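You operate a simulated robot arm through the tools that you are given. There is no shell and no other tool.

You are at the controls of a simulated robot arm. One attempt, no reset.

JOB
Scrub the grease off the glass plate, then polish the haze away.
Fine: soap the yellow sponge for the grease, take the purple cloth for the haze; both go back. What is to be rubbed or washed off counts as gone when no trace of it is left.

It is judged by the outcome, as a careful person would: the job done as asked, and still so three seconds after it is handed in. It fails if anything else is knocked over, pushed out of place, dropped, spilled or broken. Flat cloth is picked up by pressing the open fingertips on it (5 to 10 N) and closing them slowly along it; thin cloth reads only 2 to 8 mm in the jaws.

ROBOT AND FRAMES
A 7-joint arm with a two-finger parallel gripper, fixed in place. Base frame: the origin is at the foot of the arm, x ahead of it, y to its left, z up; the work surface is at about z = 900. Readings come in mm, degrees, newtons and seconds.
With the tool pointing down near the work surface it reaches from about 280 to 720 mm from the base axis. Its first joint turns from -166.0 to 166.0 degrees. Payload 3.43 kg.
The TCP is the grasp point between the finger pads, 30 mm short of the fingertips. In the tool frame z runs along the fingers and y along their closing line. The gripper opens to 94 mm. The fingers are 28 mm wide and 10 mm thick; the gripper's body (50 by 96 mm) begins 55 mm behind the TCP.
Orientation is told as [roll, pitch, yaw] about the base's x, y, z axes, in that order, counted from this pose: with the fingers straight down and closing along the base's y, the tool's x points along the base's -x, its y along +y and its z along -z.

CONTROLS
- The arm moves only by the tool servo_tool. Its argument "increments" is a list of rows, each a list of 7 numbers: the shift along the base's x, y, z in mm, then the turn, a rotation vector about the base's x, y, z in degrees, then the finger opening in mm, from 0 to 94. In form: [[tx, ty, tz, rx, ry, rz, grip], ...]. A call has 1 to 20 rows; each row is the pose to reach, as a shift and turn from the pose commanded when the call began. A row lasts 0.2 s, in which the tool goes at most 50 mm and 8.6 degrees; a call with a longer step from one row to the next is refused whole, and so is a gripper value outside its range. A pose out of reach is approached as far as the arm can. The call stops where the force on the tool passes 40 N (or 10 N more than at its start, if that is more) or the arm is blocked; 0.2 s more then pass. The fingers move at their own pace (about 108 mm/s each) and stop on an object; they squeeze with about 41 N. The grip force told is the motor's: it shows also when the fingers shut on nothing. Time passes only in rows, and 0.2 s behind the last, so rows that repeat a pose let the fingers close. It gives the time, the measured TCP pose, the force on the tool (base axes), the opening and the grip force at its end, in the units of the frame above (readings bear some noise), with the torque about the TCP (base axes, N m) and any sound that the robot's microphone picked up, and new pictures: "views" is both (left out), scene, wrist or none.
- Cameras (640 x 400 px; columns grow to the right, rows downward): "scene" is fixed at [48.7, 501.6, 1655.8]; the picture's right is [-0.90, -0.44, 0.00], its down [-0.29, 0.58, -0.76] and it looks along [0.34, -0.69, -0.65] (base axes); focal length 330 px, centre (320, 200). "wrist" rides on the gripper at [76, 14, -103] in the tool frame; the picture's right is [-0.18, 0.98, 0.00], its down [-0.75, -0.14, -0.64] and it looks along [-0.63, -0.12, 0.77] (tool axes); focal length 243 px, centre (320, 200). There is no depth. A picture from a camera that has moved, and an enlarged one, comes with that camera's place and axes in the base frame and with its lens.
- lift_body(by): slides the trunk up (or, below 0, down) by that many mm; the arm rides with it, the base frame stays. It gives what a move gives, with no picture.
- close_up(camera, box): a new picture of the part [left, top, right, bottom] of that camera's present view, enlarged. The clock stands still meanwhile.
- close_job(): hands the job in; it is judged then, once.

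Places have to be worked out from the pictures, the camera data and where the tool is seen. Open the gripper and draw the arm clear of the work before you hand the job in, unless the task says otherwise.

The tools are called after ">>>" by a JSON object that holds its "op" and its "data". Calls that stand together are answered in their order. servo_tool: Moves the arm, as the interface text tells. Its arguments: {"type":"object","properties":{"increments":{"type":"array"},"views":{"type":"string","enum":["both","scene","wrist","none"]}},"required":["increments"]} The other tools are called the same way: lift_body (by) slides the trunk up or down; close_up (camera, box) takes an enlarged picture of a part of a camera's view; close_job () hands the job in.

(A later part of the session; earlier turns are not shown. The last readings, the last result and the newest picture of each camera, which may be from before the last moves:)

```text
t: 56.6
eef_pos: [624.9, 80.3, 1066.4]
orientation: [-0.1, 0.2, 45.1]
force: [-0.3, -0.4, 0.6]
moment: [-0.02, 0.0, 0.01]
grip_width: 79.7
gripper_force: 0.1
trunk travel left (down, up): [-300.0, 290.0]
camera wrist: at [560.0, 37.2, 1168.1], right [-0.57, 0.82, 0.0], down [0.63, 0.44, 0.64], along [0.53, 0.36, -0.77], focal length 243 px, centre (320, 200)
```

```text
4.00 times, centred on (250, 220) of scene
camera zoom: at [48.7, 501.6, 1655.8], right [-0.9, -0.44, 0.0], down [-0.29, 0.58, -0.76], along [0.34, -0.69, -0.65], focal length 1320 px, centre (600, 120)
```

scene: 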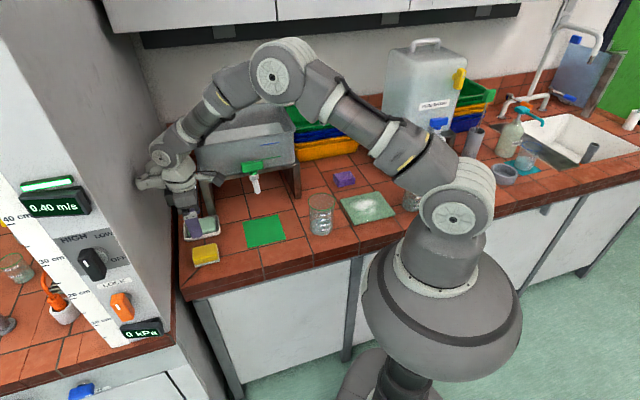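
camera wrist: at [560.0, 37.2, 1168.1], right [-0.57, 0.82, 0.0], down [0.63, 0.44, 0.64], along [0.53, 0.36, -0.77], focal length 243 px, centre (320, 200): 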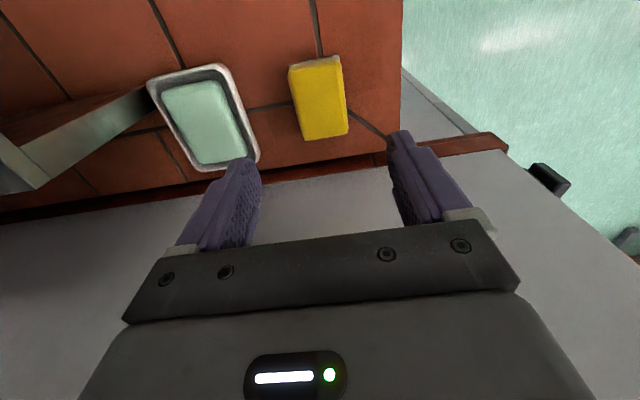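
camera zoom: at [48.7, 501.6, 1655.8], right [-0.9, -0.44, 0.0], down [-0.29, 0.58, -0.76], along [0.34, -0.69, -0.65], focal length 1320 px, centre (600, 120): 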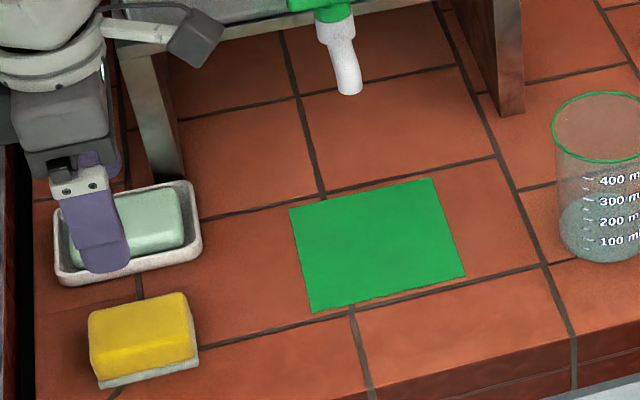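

The sponge is back exactly in its place with its pad down. Now I swing back high to a viewing pose in front of the purple cloth.

>>> {"op": "servo_tool", "data": {"increments": [[-25, -10, 15, 0, 0, -8, 90], [-55, -25, 30, 0, 0, -16, 94], [-90, -45, 45, 0, 0, -24, 94], [-125, -70, 60, 0, 0, -32, 94], [-155, -105, 64, 0, 0, -40, 94], [-180, -145, 64, 0, 0, -48, 94], [-200, -188, 64, 0, 0, -56, 94], [-215, -232, 64, 0, 0, -64, 94], [-228, -278, 64, 0, 0, -72, 94], [-240, -324, 64, 0, 0, -80, 94], [-250, -370, 64, 0, 0, -85, 94], [-260, -415, 64, 0, 0, -90, 94], [-268, -450, 64, 0, 0, -90, 94], [-274, -480, 64, 0, 0, -90, 94], [-274, -480, 64, 0, 0, -90, 94]], "views": "both"}}

>>> {"op": "close_up", "data": {"camera": "wrist", "box": [220, 60, 412, 180]}}

>>> {"op": "close_up", "data": {"camera": "scene", "box": [320, 160, 400, 220]}}

```text
t: 59.8
eef_pos: [350.8, -403.5, 1128.7]
orientation: [-0.2, 0.3, -44.8]
force: [0.1, -0.8, -0.8]
moment: [0.0, 0.02, 0.0]
grip_width: 94.0
gripper_force: 0.0
trunk travel left (down, up): [-300.0, 290.0]
camera wrist: at [306.6, -338.2, 1230.7], right [0.82, 0.57, 0.0], down [0.44, -0.63, 0.64], along [0.36, -0.53, -0.77], focal length 243 px, centre (320, 200)
```

scene: 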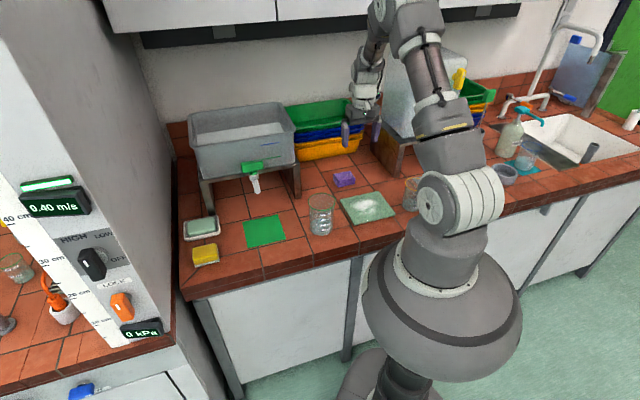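
wrist: 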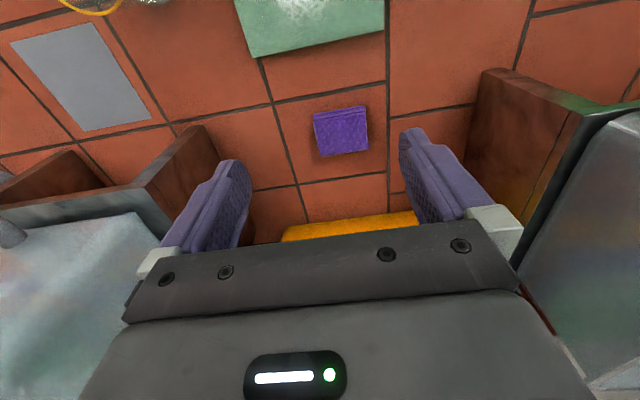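

```text
3.33 times, centred on (316, 120) of wrist
camera zoom: at [306.6, -338.2, 1230.7], right [0.82, 0.57, 0.0], down [0.44, -0.63, 0.64], along [0.36, -0.53, -0.77], focal length 809 px, centre (333, 467)
```

zoom: 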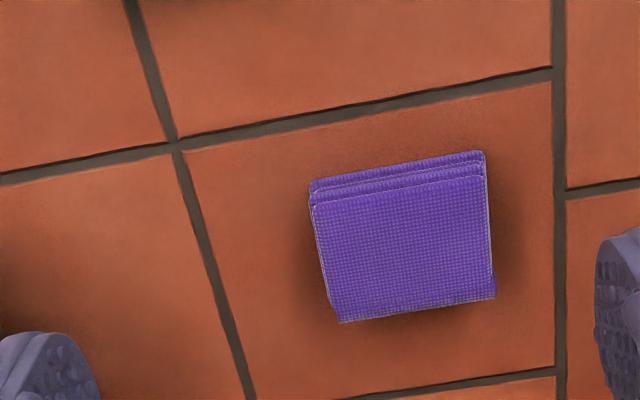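

```text
6.67 times, centred on (360, 190) of scene
camera zoom: at [48.7, 501.6, 1655.8], right [-0.9, -0.44, 0.0], down [-0.29, 0.58, -0.76], along [0.34, -0.69, -0.65], focal length 2200 px, centre (53, 267)
```

zoom: 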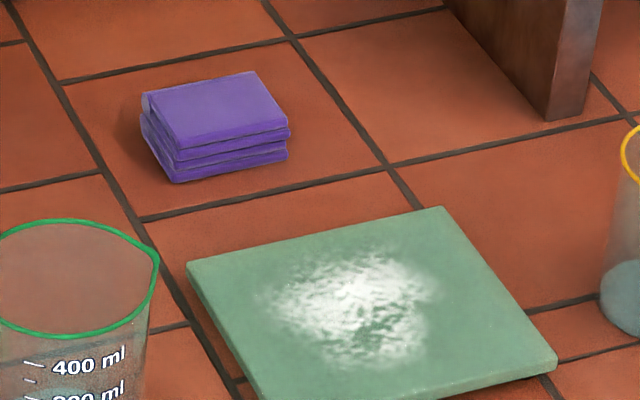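

The cloth block is about 70×53×22 mm, centred ≈(411,-441), aligned with the counter. I move over it at yaw -45° (closing along its 70 mm side) and descend partway.

>>> {"op": "servo_tool", "data": {"increments": [[20, -13, 0, 0.1, -0.3, -0.2, 94], [41, -26, 0, 0.1, -0.3, -0.2, 94], [61, -38.5, -10, 0.1, -0.3, -0.2, 94], [61, -38.5, -45, 0.1, -0.3, -0.2, 94], [61, -38.5, -85, 0.1, -0.3, -0.2, 94], [61, -38.5, -120, 0.1, -0.3, -0.2, 94], [61, -38.5, -140, 0.1, -0.3, -0.2, 94], [61, -38.5, -140, 0.1, -0.3, -0.2, 94]], "views": "both"}}

>>> {"op": "close_up", "data": {"camera": "wrist", "box": [220, 60, 460, 210]}}

>>> {"op": "close_up", "data": {"camera": "scene", "box": [300, 120, 400, 195]}}

```text
t: 61.6
eef_pos: [409.6, -439.6, 987.5]
orientation: [0.3, 0.1, -45.1]
force: [1.0, 0.3, -0.3]
moment: [-0.02, -0.01, 0.0]
grip_width: 94.1
gripper_force: 0.1
trunk travel left (down, up): [-300.0, 290.0]
camera wrist: at [365.6, -374.3, 1089.2], right [0.83, 0.56, 0.0], down [0.43, -0.64, 0.64], along [0.36, -0.53, -0.77], focal length 243 px, centre (320, 200)
```

scene: 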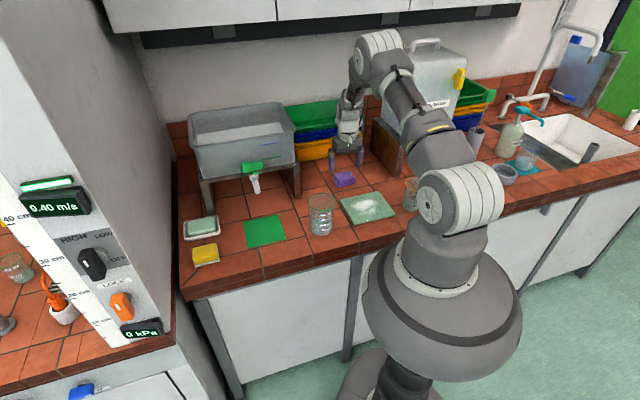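
wrist: 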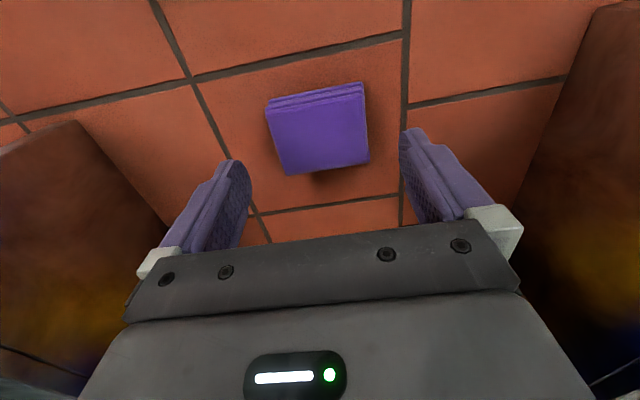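

```text
2.67 times, centred on (340, 135) of wrist
camera zoom: at [365.6, -374.3, 1089.2], right [0.83, 0.56, 0.0], down [0.43, -0.64, 0.64], along [0.36, -0.53, -0.77], focal length 647 px, centre (267, 373)
```

zoom: 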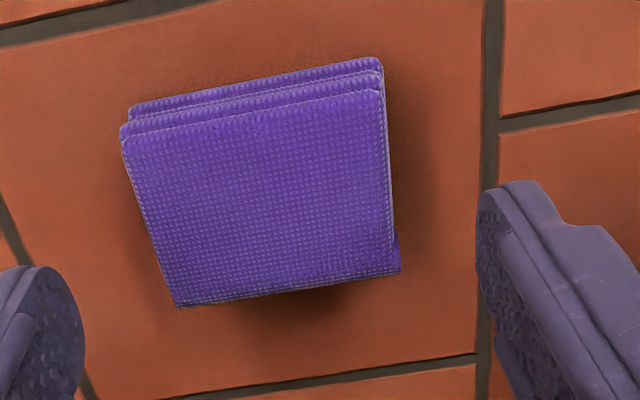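

```text
5.33 times, centred on (350, 158) of scene
camera zoom: at [48.7, 501.6, 1655.8], right [-0.9, -0.44, 0.0], down [-0.29, 0.58, -0.76], along [0.34, -0.69, -0.65], focal length 1760 px, centre (160, 427)
```

zoom: 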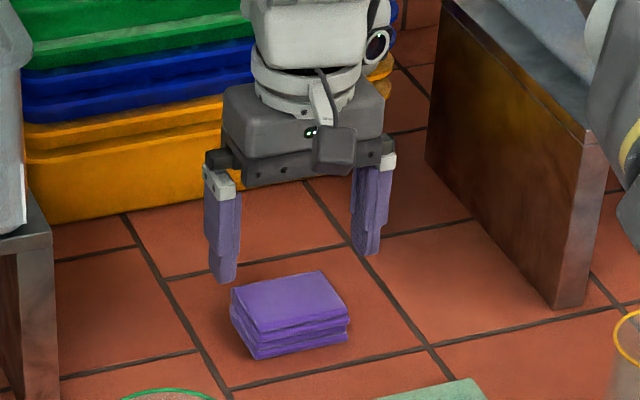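

Well centred (within ~2 mm). I descend to fingertip height ~8 mm above the counter.

>>> {"op": "servo_tool", "data": {"increments": [[1.4, -1.2, -15, -0.2, 0, 0, 94], [1.4, -1.2, -30, -0.2, 0, 0, 94], [1.4, -1.2, -42, -0.2, 0, 0, 94], [1.4, -1.2, -50, -0.2, 0, 0, 94], [1.4, -1.2, -50, -0.2, 0, 0, 94]], "views": "both"}}

>>> {"op": "close_up", "data": {"camera": "scene", "box": [300, 130, 400, 205]}}

```text
t: 62.8
eef_pos: [412.5, -440.7, 939.7]
orientation: [0.0, -0.1, -45.1]
force: [-0.3, -0.3, -0.1]
moment: [-0.01, 0.01, 0.03]
grip_width: 94.1
gripper_force: 0.0
trunk travel left (down, up): [-300.0, 290.0]
camera wrist: at [368.3, -375.6, 1040.7], right [0.83, 0.56, 0.0], down [0.43, -0.63, 0.64], along [0.36, -0.53, -0.77], focal length 243 px, centre (320, 200)
```

scene: 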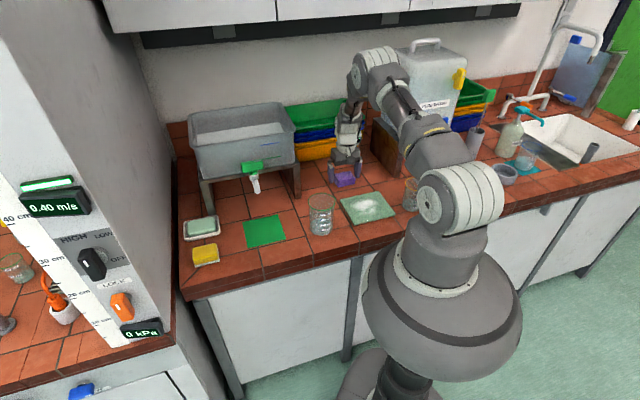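
wrist: 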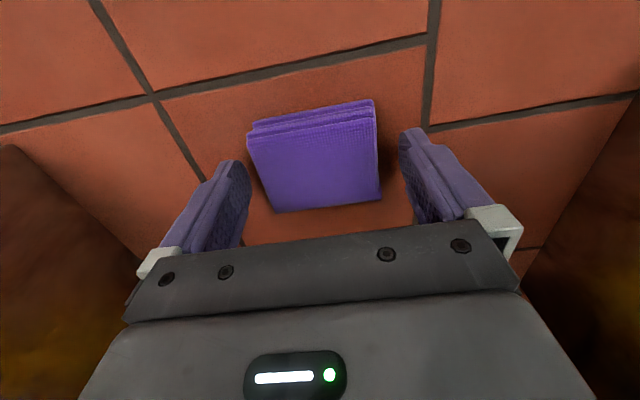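

```text
5.33 times, centred on (350, 168) of scene
camera zoom: at [48.7, 501.6, 1655.8], right [-0.9, -0.44, 0.0], down [-0.29, 0.58, -0.76], along [0.34, -0.69, -0.65], focal length 1760 px, centre (160, 373)
```

zoom: 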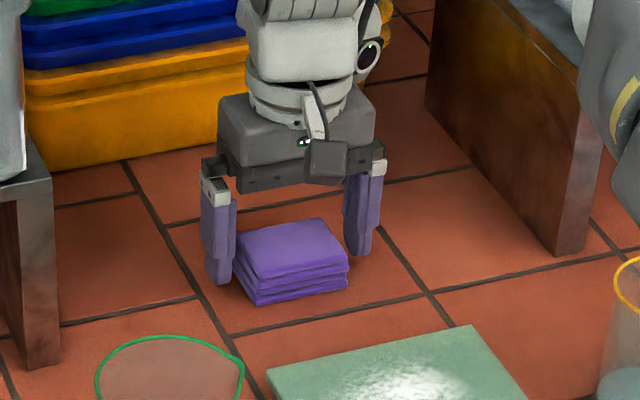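

The cloth is between the fingers. I close slowly in small steps.

>>> {"op": "servo_tool", "data": {"increments": [[0, 0, 0, 0, 0, 0, 84], [0, 0, 0, 0, 0, 0, 76], [0, 0, 0, 0, 0, 0, 72], [0, 0, 0, 0, 0, 0, 69], [0, 0, 0, 0, 0, 0, 66], [0, 0, 0, 0, 0, 0, 64], [0, 0, 0, 0, 0, 0, 62], [0, 0, 0, 0, 0, 0, 62]], "views": "both"}}

>>> {"op": "close_up", "data": {"camera": "scene", "box": [300, 130, 400, 205]}}

```text
t: 64.6
eef_pos: [413.4, -439.1, 939.6]
orientation: [0.2, -0.2, -45.1]
force: [0.5, 0.4, 0.1]
moment: [0.0, 0.03, -0.02]
grip_width: 70.7
gripper_force: 40.4
trunk travel left (down, up): [-300.0, 290.0]
camera wrist: at [368.4, -375.6, 1040.9], right [0.83, 0.56, 0.0], down [0.43, -0.63, 0.64], along [0.36, -0.53, -0.77], focal length 243 px, centre (320, 200)
```

scene: 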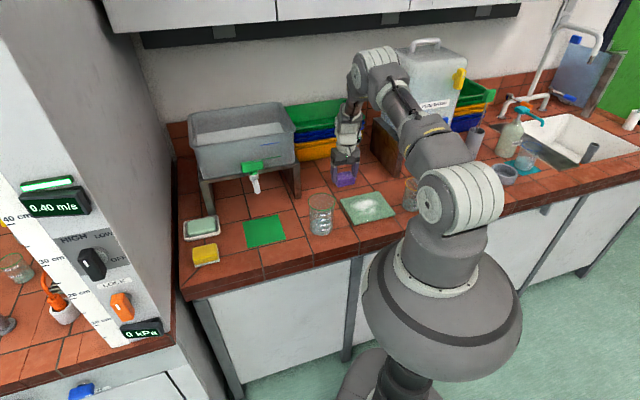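
wrist: 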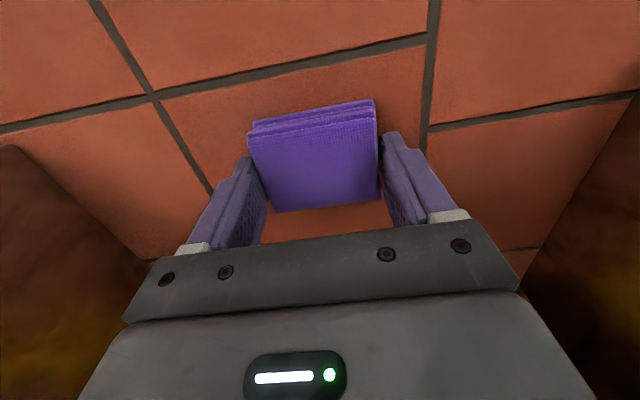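

```text
5.33 times, centred on (350, 168) of scene
camera zoom: at [48.7, 501.6, 1655.8], right [-0.9, -0.44, 0.0], down [-0.29, 0.58, -0.76], along [0.34, -0.69, -0.65], focal length 1760 px, centre (160, 373)
```

zoom: 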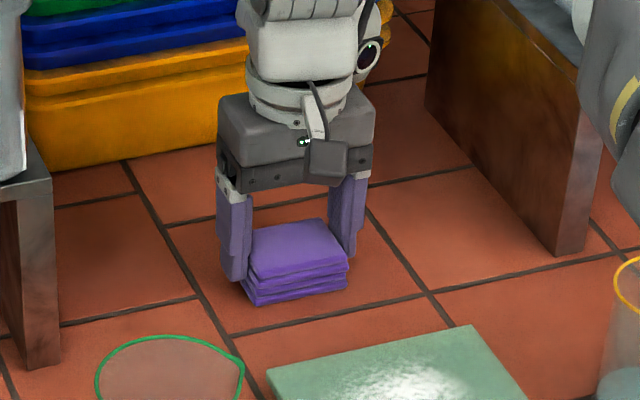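

Gripped at 70.7 mm with 40 N. I lift slowly and check that the cloth comes along in one piece.

>>> {"op": "servo_tool", "data": {"increments": [[0, 0, 8, 0, 0, 0, 62], [0, 0, 20, 0, 0, 0, 62], [0, 0, 40, 0, 0, 0, 62], [0, 0, 60, 0, 0, 0, 62], [0, 0, 60, 0, 0, 0, 62]], "views": "both"}}

>>> {"op": "close_up", "data": {"camera": "scene", "box": [300, 120, 400, 195]}}

```text
t: 65.8
eef_pos: [413.1, -441.4, 999.5]
orientation: [0.2, -0.1, -45.1]
force: [0.9, -0.4, -0.1]
moment: [-0.02, 0.01, 0.02]
grip_width: 70.5
gripper_force: 41.2
trunk travel left (down, up): [-300.0, 290.0]
camera wrist: at [369.0, -376.4, 1100.6], right [0.83, 0.56, 0.0], down [0.43, -0.63, 0.64], along [0.36, -0.53, -0.77], focal length 243 px, centre (320, 200)
```

scene: 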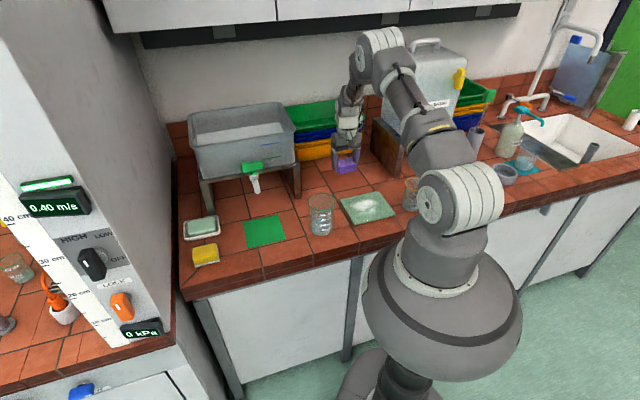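
wrist: 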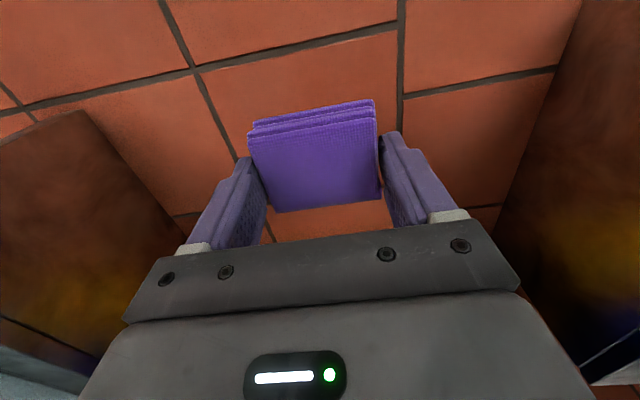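

```text
5.33 times, centred on (350, 158) of scene
camera zoom: at [48.7, 501.6, 1655.8], right [-0.9, -0.44, 0.0], down [-0.29, 0.58, -0.76], along [0.34, -0.69, -0.65], focal length 1760 px, centre (160, 427)
```

zoom: 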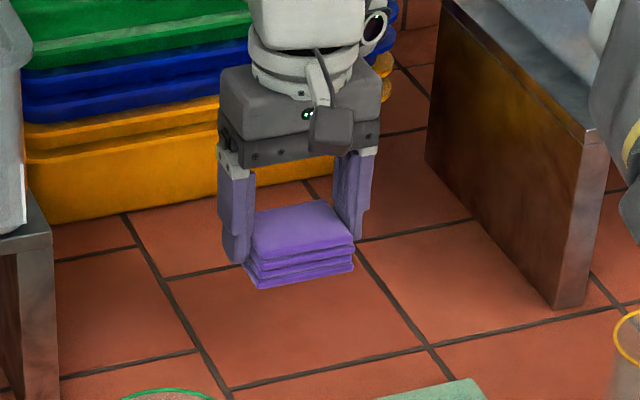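

The cloth is held in one piece. I carry it level over the plate's patch centre (s=-34, n=428 → (279,-327)) and lower to ~10 mm above the expected contact height.

>>> {"op": "servo_tool", "data": {"increments": [[-30, 25, 5, 0, 0, 0, 62], [-62, 52, 5, 0, 0, 0, 62], [-95, 80, 5, 0, 0, 0, 62], [-120, 102, 0, 0, 0, 0, 62], [-134, 113.6, -10, 0, 0, 0, 62], [-134, 113.6, -24, 0, 0, 0, 62], [-134, 113.6, -32, 0, 0, 0, 62], [-134, 113.6, -36, 0, 0, 0, 62], [-134, 113.6, -36, 0, 0, 0, 62]], "views": "both"}}

>>> {"op": "close_up", "data": {"camera": "scene", "box": [330, 175, 410, 225]}}

```text
t: 67.8
eef_pos: [278.0, -328.5, 962.5]
orientation: [0.0, -0.1, -45.1]
force: [-0.2, 0.4, -0.7]
moment: [-0.02, -0.01, 0.0]
grip_width: 70.5
gripper_force: 41.2
trunk travel left (down, up): [-300.0, 290.0]
camera wrist: at [234.1, -263.2, 1065.3], right [0.83, 0.56, 0.0], down [0.43, -0.63, 0.64], along [0.36, -0.53, -0.77], focal length 243 px, centre (320, 200)
```

scene: 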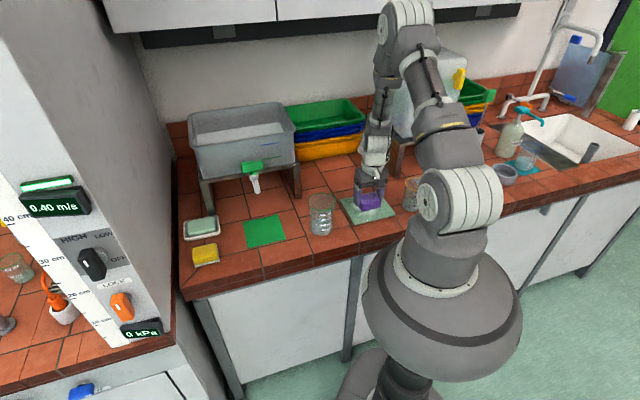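
wrist: 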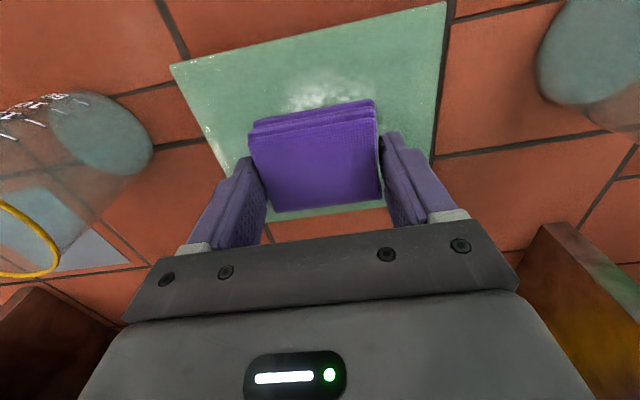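

```text
8.00 times, centred on (370, 200) of scene
camera zoom: at [48.7, 501.6, 1655.8], right [-0.9, -0.44, 0.0], down [-0.29, 0.58, -0.76], along [0.34, -0.69, -0.65], focal length 2641 px, centre (-80, 200)
```

zoom: 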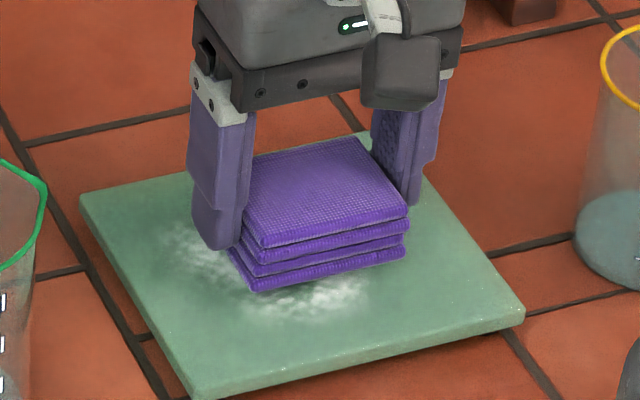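

The cloth hovers over the haze. I lower in 1–2 mm steps until light contact.

>>> {"op": "servo_tool", "data": {"increments": [[0, 0, -2, 0, 0, 0, 62], [0, 0, -4, 0, 0, 0, 62], [0, 0, -5, 0, 0, 0, 62], [0, 0, -5, 0, 0, 0, 62]], "views": "none"}}

```text
t: 68.8
eef_pos: [278.5, -327.5, 959.7]
orientation: [0.1, -0.1, -45.1]
force: [0.6, -0.5, -0.6]
moment: [-0.01, -0.02, -0.02]
grip_width: 70.6
gripper_force: 40.7
trunk travel left (down, up): [-300.0, 290.0]
```

>>> {"op": "servo_tool", "data": {"increments": [[0, 0, -1, 0, 0, 0, 62], [0, 0, -2, 0, 0, 0, 62], [0, 0, -2, 0, 0, 0, 62]], "views": "none"}}

```text
t: 69.6
eef_pos: [277.9, -327.9, 957.1]
orientation: [0.1, -0.1, -45.2]
force: [0.0, 0.6, -0.2]
moment: [0.0, -0.01, 0.01]
grip_width: 70.4
gripper_force: 40.7
trunk travel left (down, up): [-300.0, 290.0]
```

>>> {"op": "servo_tool", "data": {"increments": [[0, 0, -1, 0, 0, 0, 62], [0, 0, -2, 0, 0, 0, 62], [0, 0, -2, 0, 0, 0, 62]], "views": "none"}}

```text
t: 70.4
eef_pos: [277.9, -328.3, 955.8]
orientation: [0.0, -0.2, -45.1]
force: [1.0, -2.4, 15.4]
moment: [0.02, 0.13, -0.03]
grip_width: 70.3
gripper_force: 40.8
trunk travel left (down, up): [-300.0, 290.0]
```

15 N; I ease 0.7 mm to ~8 N and polish with a raster over the middle and far half of the haze.

>>> {"op": "servo_tool", "data": {"increments": [[0, 0, 0.7, 0, 0, 0, 62], [8.5, 8.5, 0.7, 0, 0, 0, 62], [17, 17, 0.7, 0, 0, 0, 62], [8.5, 8.5, 0.7, 0, 0, 0, 62], [0, 0, 0.7, 0, 0, 0, 62], [-7.1, -7.1, 0.7, 0, 0, 0, 62], [-14.1, -14.1, 0.7, 0, 0, 0, 62], [-7.1, -21.2, 0.7, 0, 0, 0, 62], [0, -14.1, 0.7, 0, 0, 0, 62], [8.5, -5.7, 0.7, 0, 0, 0, 62], [16.3, 2.1, 0.7, 0, 0, 0, 62], [24, 9.9, 0.7, 0, 0, 0, 62], [31.1, 2.8, 0.7, 0, 0, 0, 62], [23.3, -4.9, 0.7, 0, 0, 0, 62], [15.6, -12.7, 0.7, 0, 0, 0, 62], [7.8, -20.5, 0.7, 0, 0, 0, 62], [0, -28.3, 0.7, 0, 0, 0, 62]], "views": "both"}}

>>> {"op": "close_up", "data": {"camera": "scene", "box": [330, 175, 410, 225]}}

>>> {"op": "close_up", "data": {"camera": "wrist", "box": [160, 0, 480, 200]}}

```text
t: 74.0
eef_pos: [277.7, -356.3, 956.4]
orientation: [0.1, -0.1, -45.2]
force: [-0.8, -0.4, -0.1]
moment: [0.0, -0.01, -0.02]
grip_width: 70.7
gripper_force: 40.9
trunk travel left (down, up): [-300.0, 290.0]
camera wrist: at [234.3, -290.4, 1057.0], right [0.83, 0.56, 0.0], down [0.43, -0.63, 0.64], along [0.36, -0.53, -0.77], focal length 243 px, centre (320, 200)
```

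scene: 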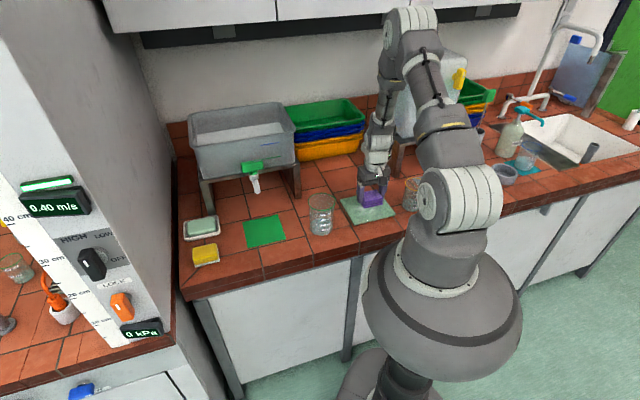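
wrist: 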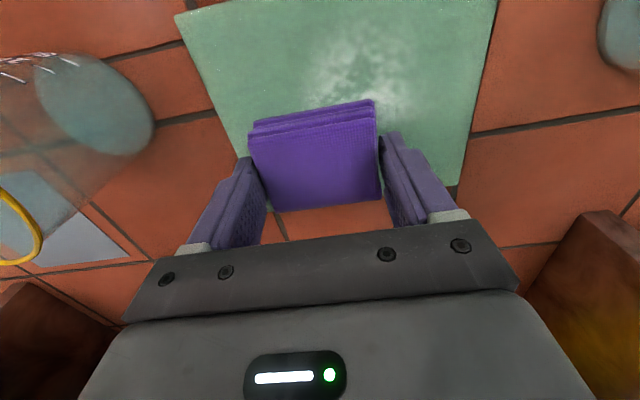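

```text
8.00 times, centred on (370, 200) of scene
camera zoom: at [48.7, 501.6, 1655.8], right [-0.9, -0.44, 0.0], down [-0.29, 0.58, -0.76], along [0.34, -0.69, -0.65], focal length 2641 px, centre (-80, 200)
```

zoom: 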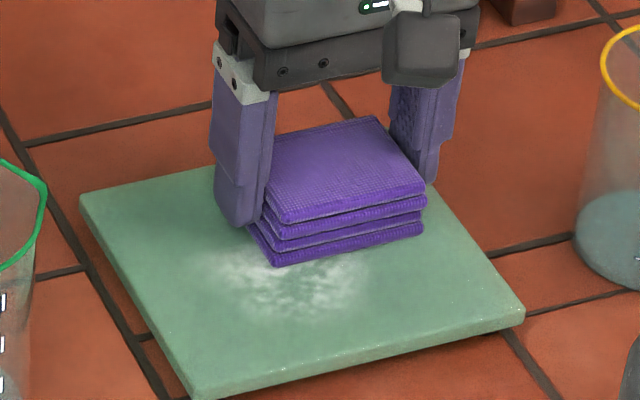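

```text
2.00 times, centred on (320, 100) of wrist
camera zoom: at [234.3, -290.4, 1057.0], right [0.83, 0.56, 0.0], down [0.43, -0.63, 0.64], along [0.36, -0.53, -0.77], focal length 485 px, centre (320, 400)
```

zoom: 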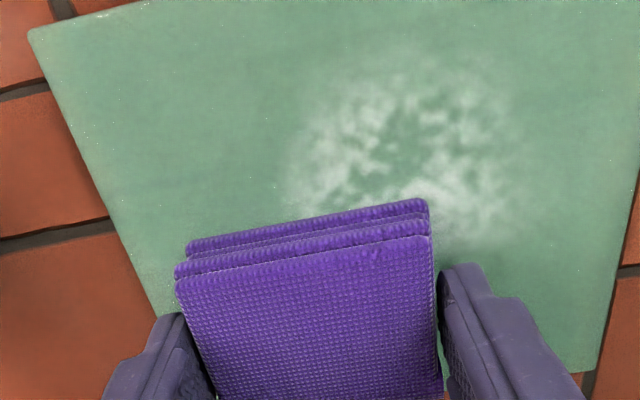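

The haze is fading, but at the far side the contact force dropped to zero. I lower ~1 mm there and repeat the far lines.

>>> {"op": "servo_tool", "data": {"increments": [[0, 0, -0.6, 0, 0, 0, 62], [0, 0, -1.1, 0, 0, 0, 62], [7.8, 7.8, -1.1, 0, 0, 0, 62], [15.6, 15.6, -1.1, 0, 0, 0, 62], [23.3, 23.3, -1.1, 0, 0, 0, 62], [31.1, 31.1, -1.1, 0, 0, 0, 62]], "views": "none"}}

```text
t: 75.4
eef_pos: [310.1, -323.2, 955.7]
orientation: [0.1, -0.2, -45.1]
force: [-3.1, -4.5, 16.9]
moment: [-0.2, 0.22, -0.02]
grip_width: 70.7
gripper_force: 41.7
trunk travel left (down, up): [-300.0, 290.0]
```

16.9 N there; I raise 0.7 mm and continue the next two lines.

>>> {"op": "servo_tool", "data": {"increments": [[0, 0, 0.6, 0, 0, 0, 62], [-3.5, 3.5, 0.6, 0, 0, 0, 62], [-7.1, 7.1, 0.6, 0, 0, 0, 62], [-14.8, -0.7, 0.5, 0, 0, 0, 62], [-22.6, -8.5, 0.4, 0, 0, 0, 62], [-30.4, -16.3, 0.3, 0, 0, 0, 62], [-38.2, -24, 0.2, 0, 0, 0, 62], [-45.3, -17, 0.2, 0, 0, 0, 62], [-37.5, -9.2, 0.3, 0, 0, 0, 62], [-29.7, -1.4, 0.4, 0, 0, 0, 62], [-21.9, 6.4, 0.5, 0, 0, 0, 62], [-14.1, 14.1, 0.6, 0, 0, 0, 62]], "views": "both"}}

>>> {"op": "close_up", "data": {"camera": "scene", "box": [330, 175, 410, 225]}}

>>> {"op": "close_up", "data": {"camera": "wrist", "box": [160, 0, 480, 200]}}

```text
t: 77.6
eef_pos: [274.9, -328.6, 954.7]
orientation: [0.0, -0.2, -45.2]
force: [-5.6, 0.0, 21.8]
moment: [0.27, 0.07, 0.05]
grip_width: 70.7
gripper_force: 40.4
trunk travel left (down, up): [-300.0, 290.0]
stopped in row 10: the force on the tool passed its limit at 42 N (the readings are from after the stop); the commanded pose is now the measured one
camera wrist: at [231.4, -263.6, 1056.2], right [0.83, 0.56, 0.0], down [0.43, -0.63, 0.65], along [0.36, -0.53, -0.76], focal length 243 px, centre (320, 200)
```

scene: 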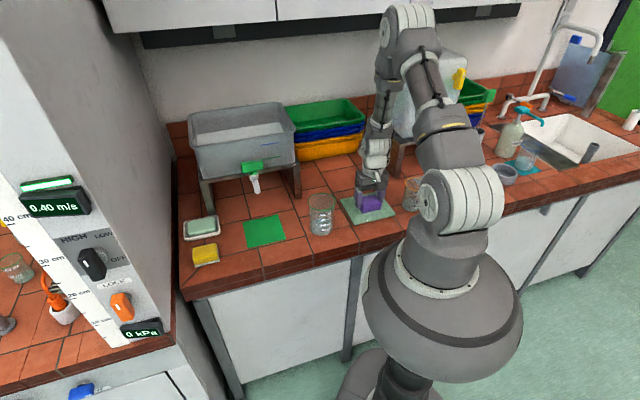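
wrist: 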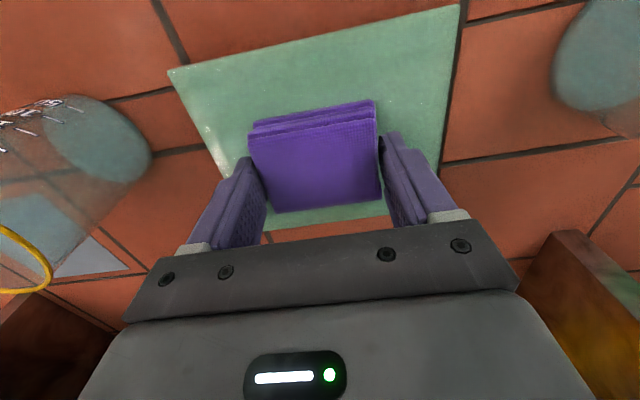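

```text
8.00 times, centred on (370, 200) of scene
camera zoom: at [48.7, 501.6, 1655.8], right [-0.9, -0.44, 0.0], down [-0.29, 0.58, -0.76], along [0.34, -0.69, -0.65], focal length 2641 px, centre (-80, 200)
```

zoom: 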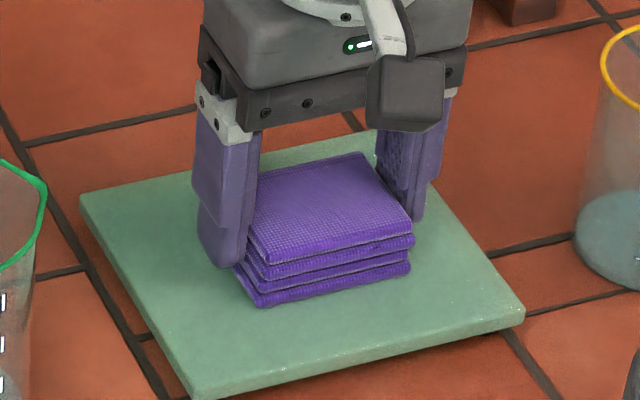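

```text
2.00 times, centred on (320, 100) of wrist
camera zoom: at [231.4, -263.6, 1056.2], right [0.83, 0.56, 0.0], down [0.43, -0.63, 0.65], along [0.36, -0.53, -0.76], focal length 485 px, centre (320, 400)
```

zoom: 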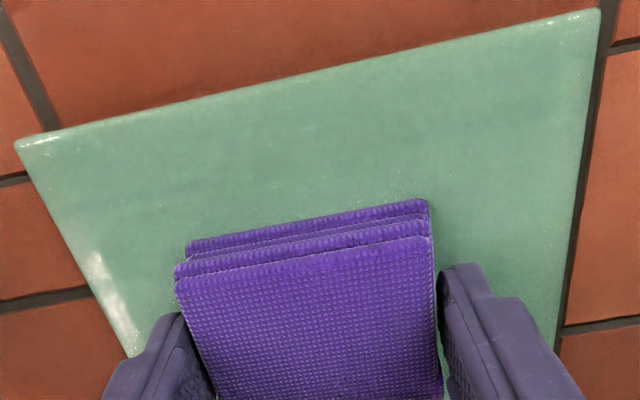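

The haze is nearly all gone; the plate is still at the same pixels. I ease up to a gentle force and check.

>>> {"op": "servo_tool", "data": {"increments": [[0, 0, 1.3, 0, 0.1, 0, 62], [0, 0, 1.3, 0, 0.1, 0, 62]], "views": "none"}}

```text
t: 78.2
eef_pos: [275.5, -328.3, 955.1]
orientation: [-0.1, 0.0, -45.0]
force: [-2.7, -1.1, 6.6]
moment: [0.0, -0.04, -0.05]
grip_width: 70.6
gripper_force: 40.9
trunk travel left (down, up): [-300.0, 290.0]
```

6.6 N. I polish the near part (lower n) with slow lines.

>>> {"op": "servo_tool", "data": {"increments": [[-4.2, 4.2, 0.1, 0, 0, 0, 62], [-8.5, 8.5, 0.2, 0, 0, 0, 62], [-2.1, 14.8, 0.2, 0, 0, 0, 62], [4.2, 21.2, 0.2, 0, 0, 0, 62], [10.6, 27.6, 0.3, 0, 0, 0, 62], [6.4, 31.8, 0.4, 0, 0, 0, 62], [2.1, 36.1, 0.4, 0, 0, 0, 62], [-4.2, 29.7, 0.4, 0, 0, 0, 62], [-10.6, 23.3, 0.4, 0, 0, 0, 62], [-17, 17, 0.4, 0, 0, 0, 62]], "views": "none"}}

```text
t: 80.4
eef_pos: [259.6, -310.6, 956.5]
orientation: [0.0, 0.0, -45.3]
force: [0.1, 0.6, -0.9]
moment: [-0.01, 0.01, -0.03]
grip_width: 70.7
gripper_force: 40.6
trunk travel left (down, up): [-300.0, 290.0]
```

Contact was lost there; I lower 0.8 mm and redo the near line.

>>> {"op": "servo_tool", "data": {"increments": [[0, 0, -0.5, 0, 0, 0, 62], [0, 0, -0.9, 0, 0, 0, 62], [-7.1, -7.1, -0.9, 0, 0, 0, 62], [-14.1, -14.1, -0.9, 0, 0, 0, 62], [-14.1, -14.1, -0.9, 0, 0, 0, 62]], "views": "none"}}

```text
t: 81.6
eef_pos: [247.3, -324.5, 954.3]
orientation: [-0.1, -0.2, -45.1]
force: [10.7, 7.5, 33.5]
moment: [0.58, -0.63, -0.02]
grip_width: 70.7
gripper_force: 40.9
trunk travel left (down, up): [-300.0, 290.0]
```

33 N is too much; I raise 0.7 mm and check before sliding further.

>>> {"op": "servo_tool", "data": {"increments": [[0, 0, 0.7, 0, 0, 0, 62], [0, 0, 0.7, 0, 0, 0, 62]], "views": "scene"}}

>>> {"op": "close_up", "data": {"camera": "scene", "box": [330, 175, 410, 225]}}

```text
t: 82.2
eef_pos: [246.0, -325.3, 955.1]
orientation: [-0.2, -0.1, -45.2]
force: [9.6, 4.6, 21.6]
moment: [0.27, -0.56, 0.02]
grip_width: 70.9
gripper_force: 40.8
trunk travel left (down, up): [-300.0, 290.0]
```

scene: 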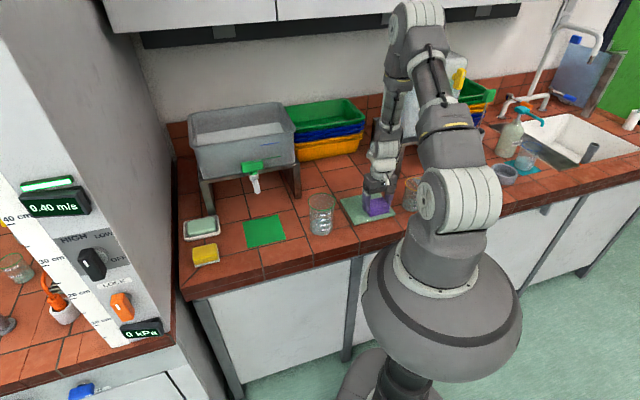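

```text
8.00 times, centred on (370, 200) of scene
camera zoom: at [48.7, 501.6, 1655.8], right [-0.9, -0.44, 0.0], down [-0.29, 0.58, -0.76], along [0.34, -0.69, -0.65], focal length 2641 px, centre (-80, 200)
```

zoom: 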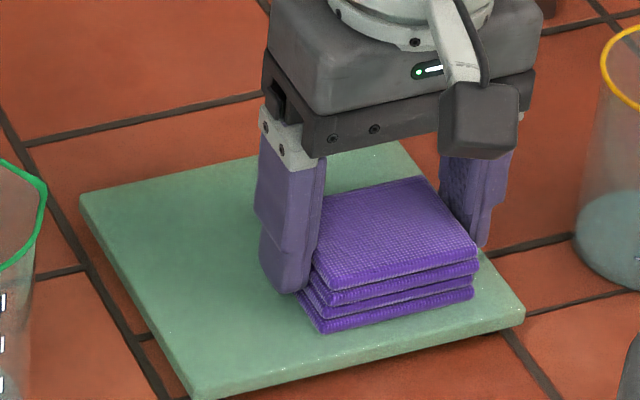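

Still 21 N; I raise another 0.6 mm, then slide gently along the near line.

>>> {"op": "servo_tool", "data": {"increments": [[0, 0, 0.7, 0, 0, 0, 62], [0, 0, 0.7, 0, 0, 0, 62], [6.4, 6.4, 0.7, 0, 0, 0, 62], [12.7, 12.7, 0.7, 0, 0, 0, 62]], "views": "none"}}

```text
t: 83.2
eef_pos: [258.4, -314.3, 955.9]
orientation: [-0.2, 0.0, -45.2]
force: [-0.4, 0.5, -0.5]
moment: [0.01, -0.01, 0.01]
grip_width: 70.4
gripper_force: 41.2
trunk travel left (down, up): [-300.0, 290.0]
```

Lost contact; I lower 0.5 mm and slide the other way along the near line.

>>> {"op": "servo_tool", "data": {"increments": [[0, 0, -0.5, 0, 0, 0, 62], [6.4, 6.4, -0.5, 0, 0, 0, 62], [12.7, 12.7, -0.5, 0, 0, 0, 62], [19, 19, -0.5, 0, 0, 0, 62]], "views": "none"}}

```text
t: 84.2
eef_pos: [278.1, -294.5, 955.4]
orientation: [-0.2, 0.0, -45.2]
force: [-0.4, -0.3, 0.7]
moment: [0.02, 0.06, 0.03]
grip_width: 70.6
gripper_force: 40.8
trunk travel left (down, up): [-300.0, 290.0]
```

>>> {"op": "servo_tool", "data": {"increments": [[0, 0, -0.5, 0, 0, 0, 62], [-6.4, -6.4, -0.5, 0, 0, 0, 62], [-12.7, -12.7, -0.5, 0, 0, 0, 62]], "views": "none"}}

```text
t: 85.0
eef_pos: [264.5, -305.1, 955.7]
orientation: [-0.1, -0.1, -45.2]
force: [-0.2, -0.2, 0.0]
moment: [0.01, -0.01, 0.03]
grip_width: 70.8
gripper_force: 41.4
trunk travel left (down, up): [-300.0, 290.0]
```

Still no contact; lowering a further 0.6 mm and sliding.

>>> {"op": "servo_tool", "data": {"increments": [[0, 0, -0.6, 0, 0, 0, 62], [5, 5, -0.6, 0, 0, 0, 62], [10, 10, -0.6, 0, 0, 0, 62], [5, 5, -0.6, 0, 0, 0, 62], [0, 0, -0.6, 0, 0, 0, 62]], "views": "none"}}

```text
t: 86.2
eef_pos: [264.8, -308.5, 953.9]
orientation: [-0.1, -0.1, -45.2]
force: [1.5, 1.9, 8.0]
moment: [0.12, -0.17, -0.01]
grip_width: 70.7
gripper_force: 41.3
trunk travel left (down, up): [-300.0, 290.0]
```

8 N now. I continue with short strokes on the near line.

>>> {"op": "servo_tool", "data": {"increments": [[6, 6, 0, 0, 0, 0, 62], [12, 12, 0, 0, 0, 0, 62], [17, 17, 0, 0, 0, 0, 62], [12, 12, 0, 0, 0, 0, 62], [6, 6, 0, 0, 0, 0, 62], [0, 0, 0, 0, 0, 0, 62], [-6, -6, 0, 0, 0, 0, 62], [-6, -6, 0, 0, 0, 0, 62]], "views": "none"}}

```text
t: 88.0
eef_pos: [257.9, -312.5, 955.0]
orientation: [-0.2, 0.0, -45.1]
force: [1.8, 1.8, 8.7]
moment: [0.09, -0.21, 0.05]
grip_width: 70.8
gripper_force: 41.2
trunk travel left (down, up): [-300.0, 290.0]
```

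Steady at 8.7 N. I run lines at n≈403, 414 and 425 across the length.

>>> {"op": "servo_tool", "data": {"increments": [[-5.7, -5.7, 0.2, 0, 0, 0, 62], [-11.3, -11.3, 0.3, 0, 0, 0, 62], [-7.4, -15.2, 0.3, 0, 0, 0, 62], [-3.5, -19.1, 0.3, 0, 0, 0, 62], [3.5, -12, 0.2, 0, 0, 0, 62], [10.6, -4.9, 0, 0, 0, 0, 62], [17.7, 2.1, 0, 0, 0, 0, 62], [24.7, 9.2, 0, 0, 0, 0, 62], [27.6, 12, 0, 0, 0, 0, 62], [31.5, 8.1, 0, 0, 0, 0, 62], [35.4, 4.2, 0, 0, 0, 0, 62], [28.3, -2.8, 0, 0, 0, 0, 62], [21.2, -9.9, 0, 0, 0, 0, 62], [14.1, -17, 0, 0, 0, 0, 62], [7.1, -24, 0.1, 0, 0, 0, 62], [2.8, -28.3, 0.1, 0, 0, 0, 62]], "views": "both"}}

>>> {"op": "close_up", "data": {"camera": "scene", "box": [330, 175, 410, 225]}}

>>> {"op": "close_up", "data": {"camera": "wrist", "box": [160, 0, 480, 200]}}

```text
t: 91.4
eef_pos: [262.0, -340.1, 955.4]
orientation: [-0.2, -0.1, -45.1]
force: [7.3, 6.8, 24.6]
moment: [0.38, -0.48, 0.03]
grip_width: 70.7
gripper_force: 40.8
trunk travel left (down, up): [-300.0, 290.0]
camera wrist: at [218.1, -275.2, 1055.8], right [0.83, 0.56, 0.0], down [0.43, -0.63, 0.64], along [0.36, -0.53, -0.77], focal length 243 px, centre (320, 200)
```

scene: 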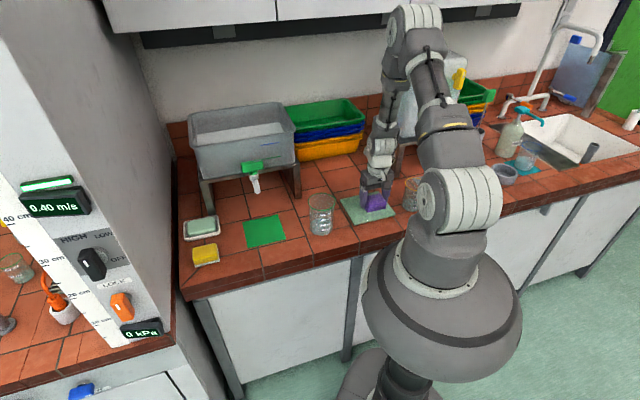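
wrist: 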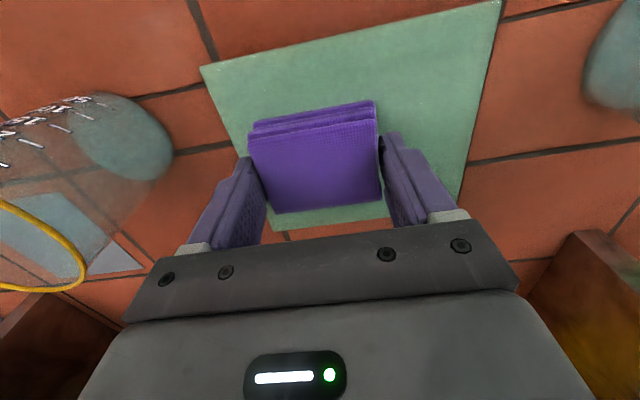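

```text
8.00 times, centred on (370, 200) of scene
camera zoom: at [48.7, 501.6, 1655.8], right [-0.9, -0.44, 0.0], down [-0.29, 0.58, -0.76], along [0.34, -0.69, -0.65], focal length 2641 px, centre (-80, 200)
```

zoom: 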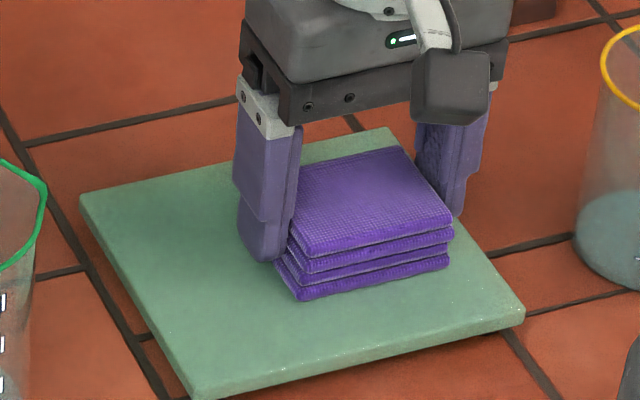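

```text
2.00 times, centred on (320, 100) of wrist
camera zoom: at [218.1, -275.2, 1055.8], right [0.83, 0.56, 0.0], down [0.43, -0.63, 0.64], along [0.36, -0.53, -0.77], focal length 485 px, centre (320, 400)
```

zoom: 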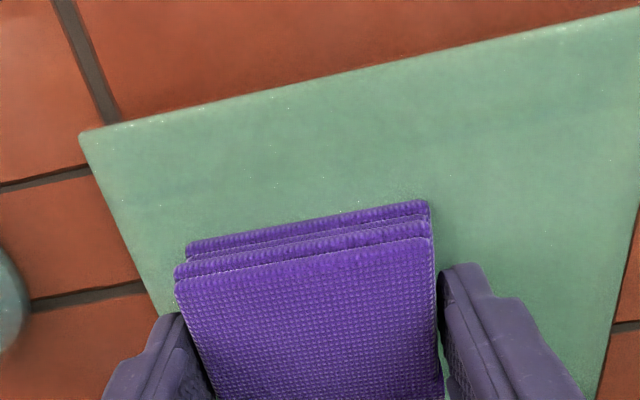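

Visible areas are clear. I lift the cloth off and inspect the full plate.

>>> {"op": "servo_tool", "data": {"increments": [[0, 0, 8, 0, 0, 0, 62], [0, 0, 35, 0, 0, 0, 62], [0, 0, 75, 0, 0, 0, 62], [15, 15, 110, 0, 0, 0, 62], [35, 35, 145, 0, 0, 0, 62], [60, 60, 165, 0, 0, 0, 62], [90, 90, 165, 0, 0, 0, 62], [110, 110, 165, 0, 0, 0, 62], [110, 110, 165, 0, 0, 0, 62]], "views": "both"}}

>>> {"op": "close_up", "data": {"camera": "scene", "box": [330, 180, 410, 230]}}

>>> {"op": "close_up", "data": {"camera": "scene", "box": [345, 190, 390, 218]}}

>>> {"op": "close_up", "data": {"camera": "wrist", "box": [80, 0, 320, 150]}}

```text
t: 93.4
eef_pos: [370.8, -229.4, 1118.8]
orientation: [-0.2, 0.0, -45.2]
force: [-0.1, -0.3, 0.0]
moment: [-0.01, 0.0, 0.0]
grip_width: 70.8
gripper_force: 41.1
trunk travel left (down, up): [-300.0, 290.0]
camera wrist: at [326.9, -165.1, 1220.7], right [0.83, 0.56, 0.0], down [0.43, -0.63, 0.64], along [0.36, -0.53, -0.77], focal length 243 px, centre (320, 200)
```

scene: 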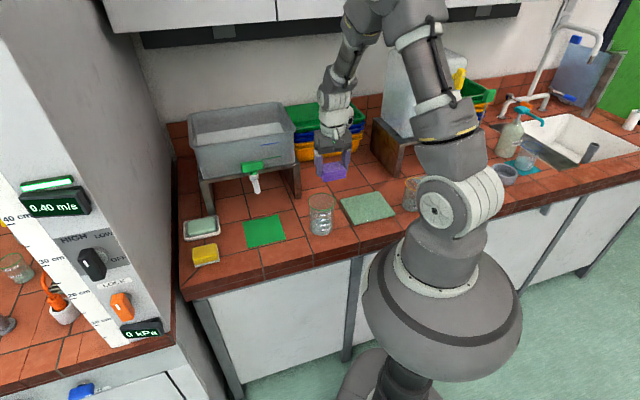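
wrist: 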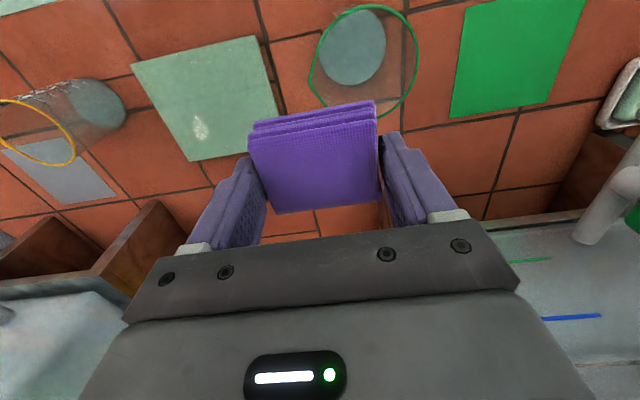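

```text
8.00 times, centred on (370, 205) of scene
camera zoom: at [48.7, 501.6, 1655.8], right [-0.9, -0.44, 0.0], down [-0.29, 0.58, -0.76], along [0.34, -0.69, -0.65], focal length 2641 px, centre (-80, 160)
```

zoom: 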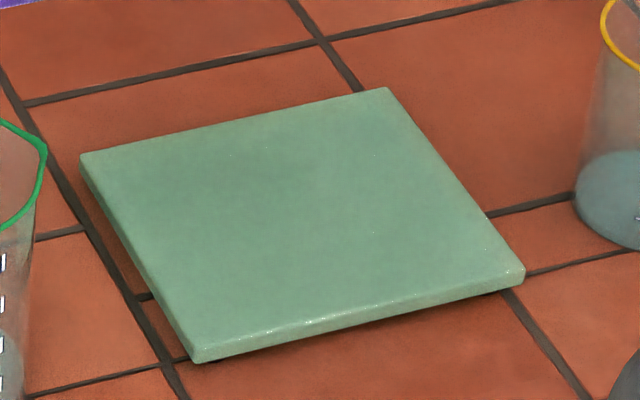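

```text
14.22 times, centred on (368, 204) of scene
camera zoom: at [48.7, 501.6, 1655.8], right [-0.9, -0.44, 0.0], down [-0.29, 0.58, -0.76], along [0.34, -0.69, -0.65], focal length 4694 px, centre (-356, 143)
```

zoom: 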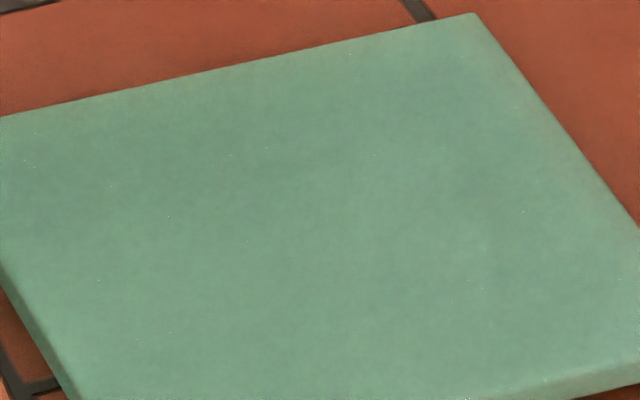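

```text
2.67 times, centred on (200, 75) of wrist
camera zoom: at [326.9, -165.1, 1220.7], right [0.83, 0.56, 0.0], down [0.43, -0.63, 0.64], along [0.36, -0.53, -0.77], focal length 647 px, centre (640, 533)
```

zoom: 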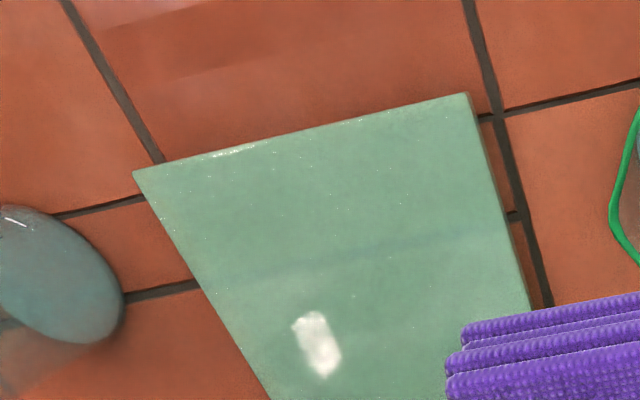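

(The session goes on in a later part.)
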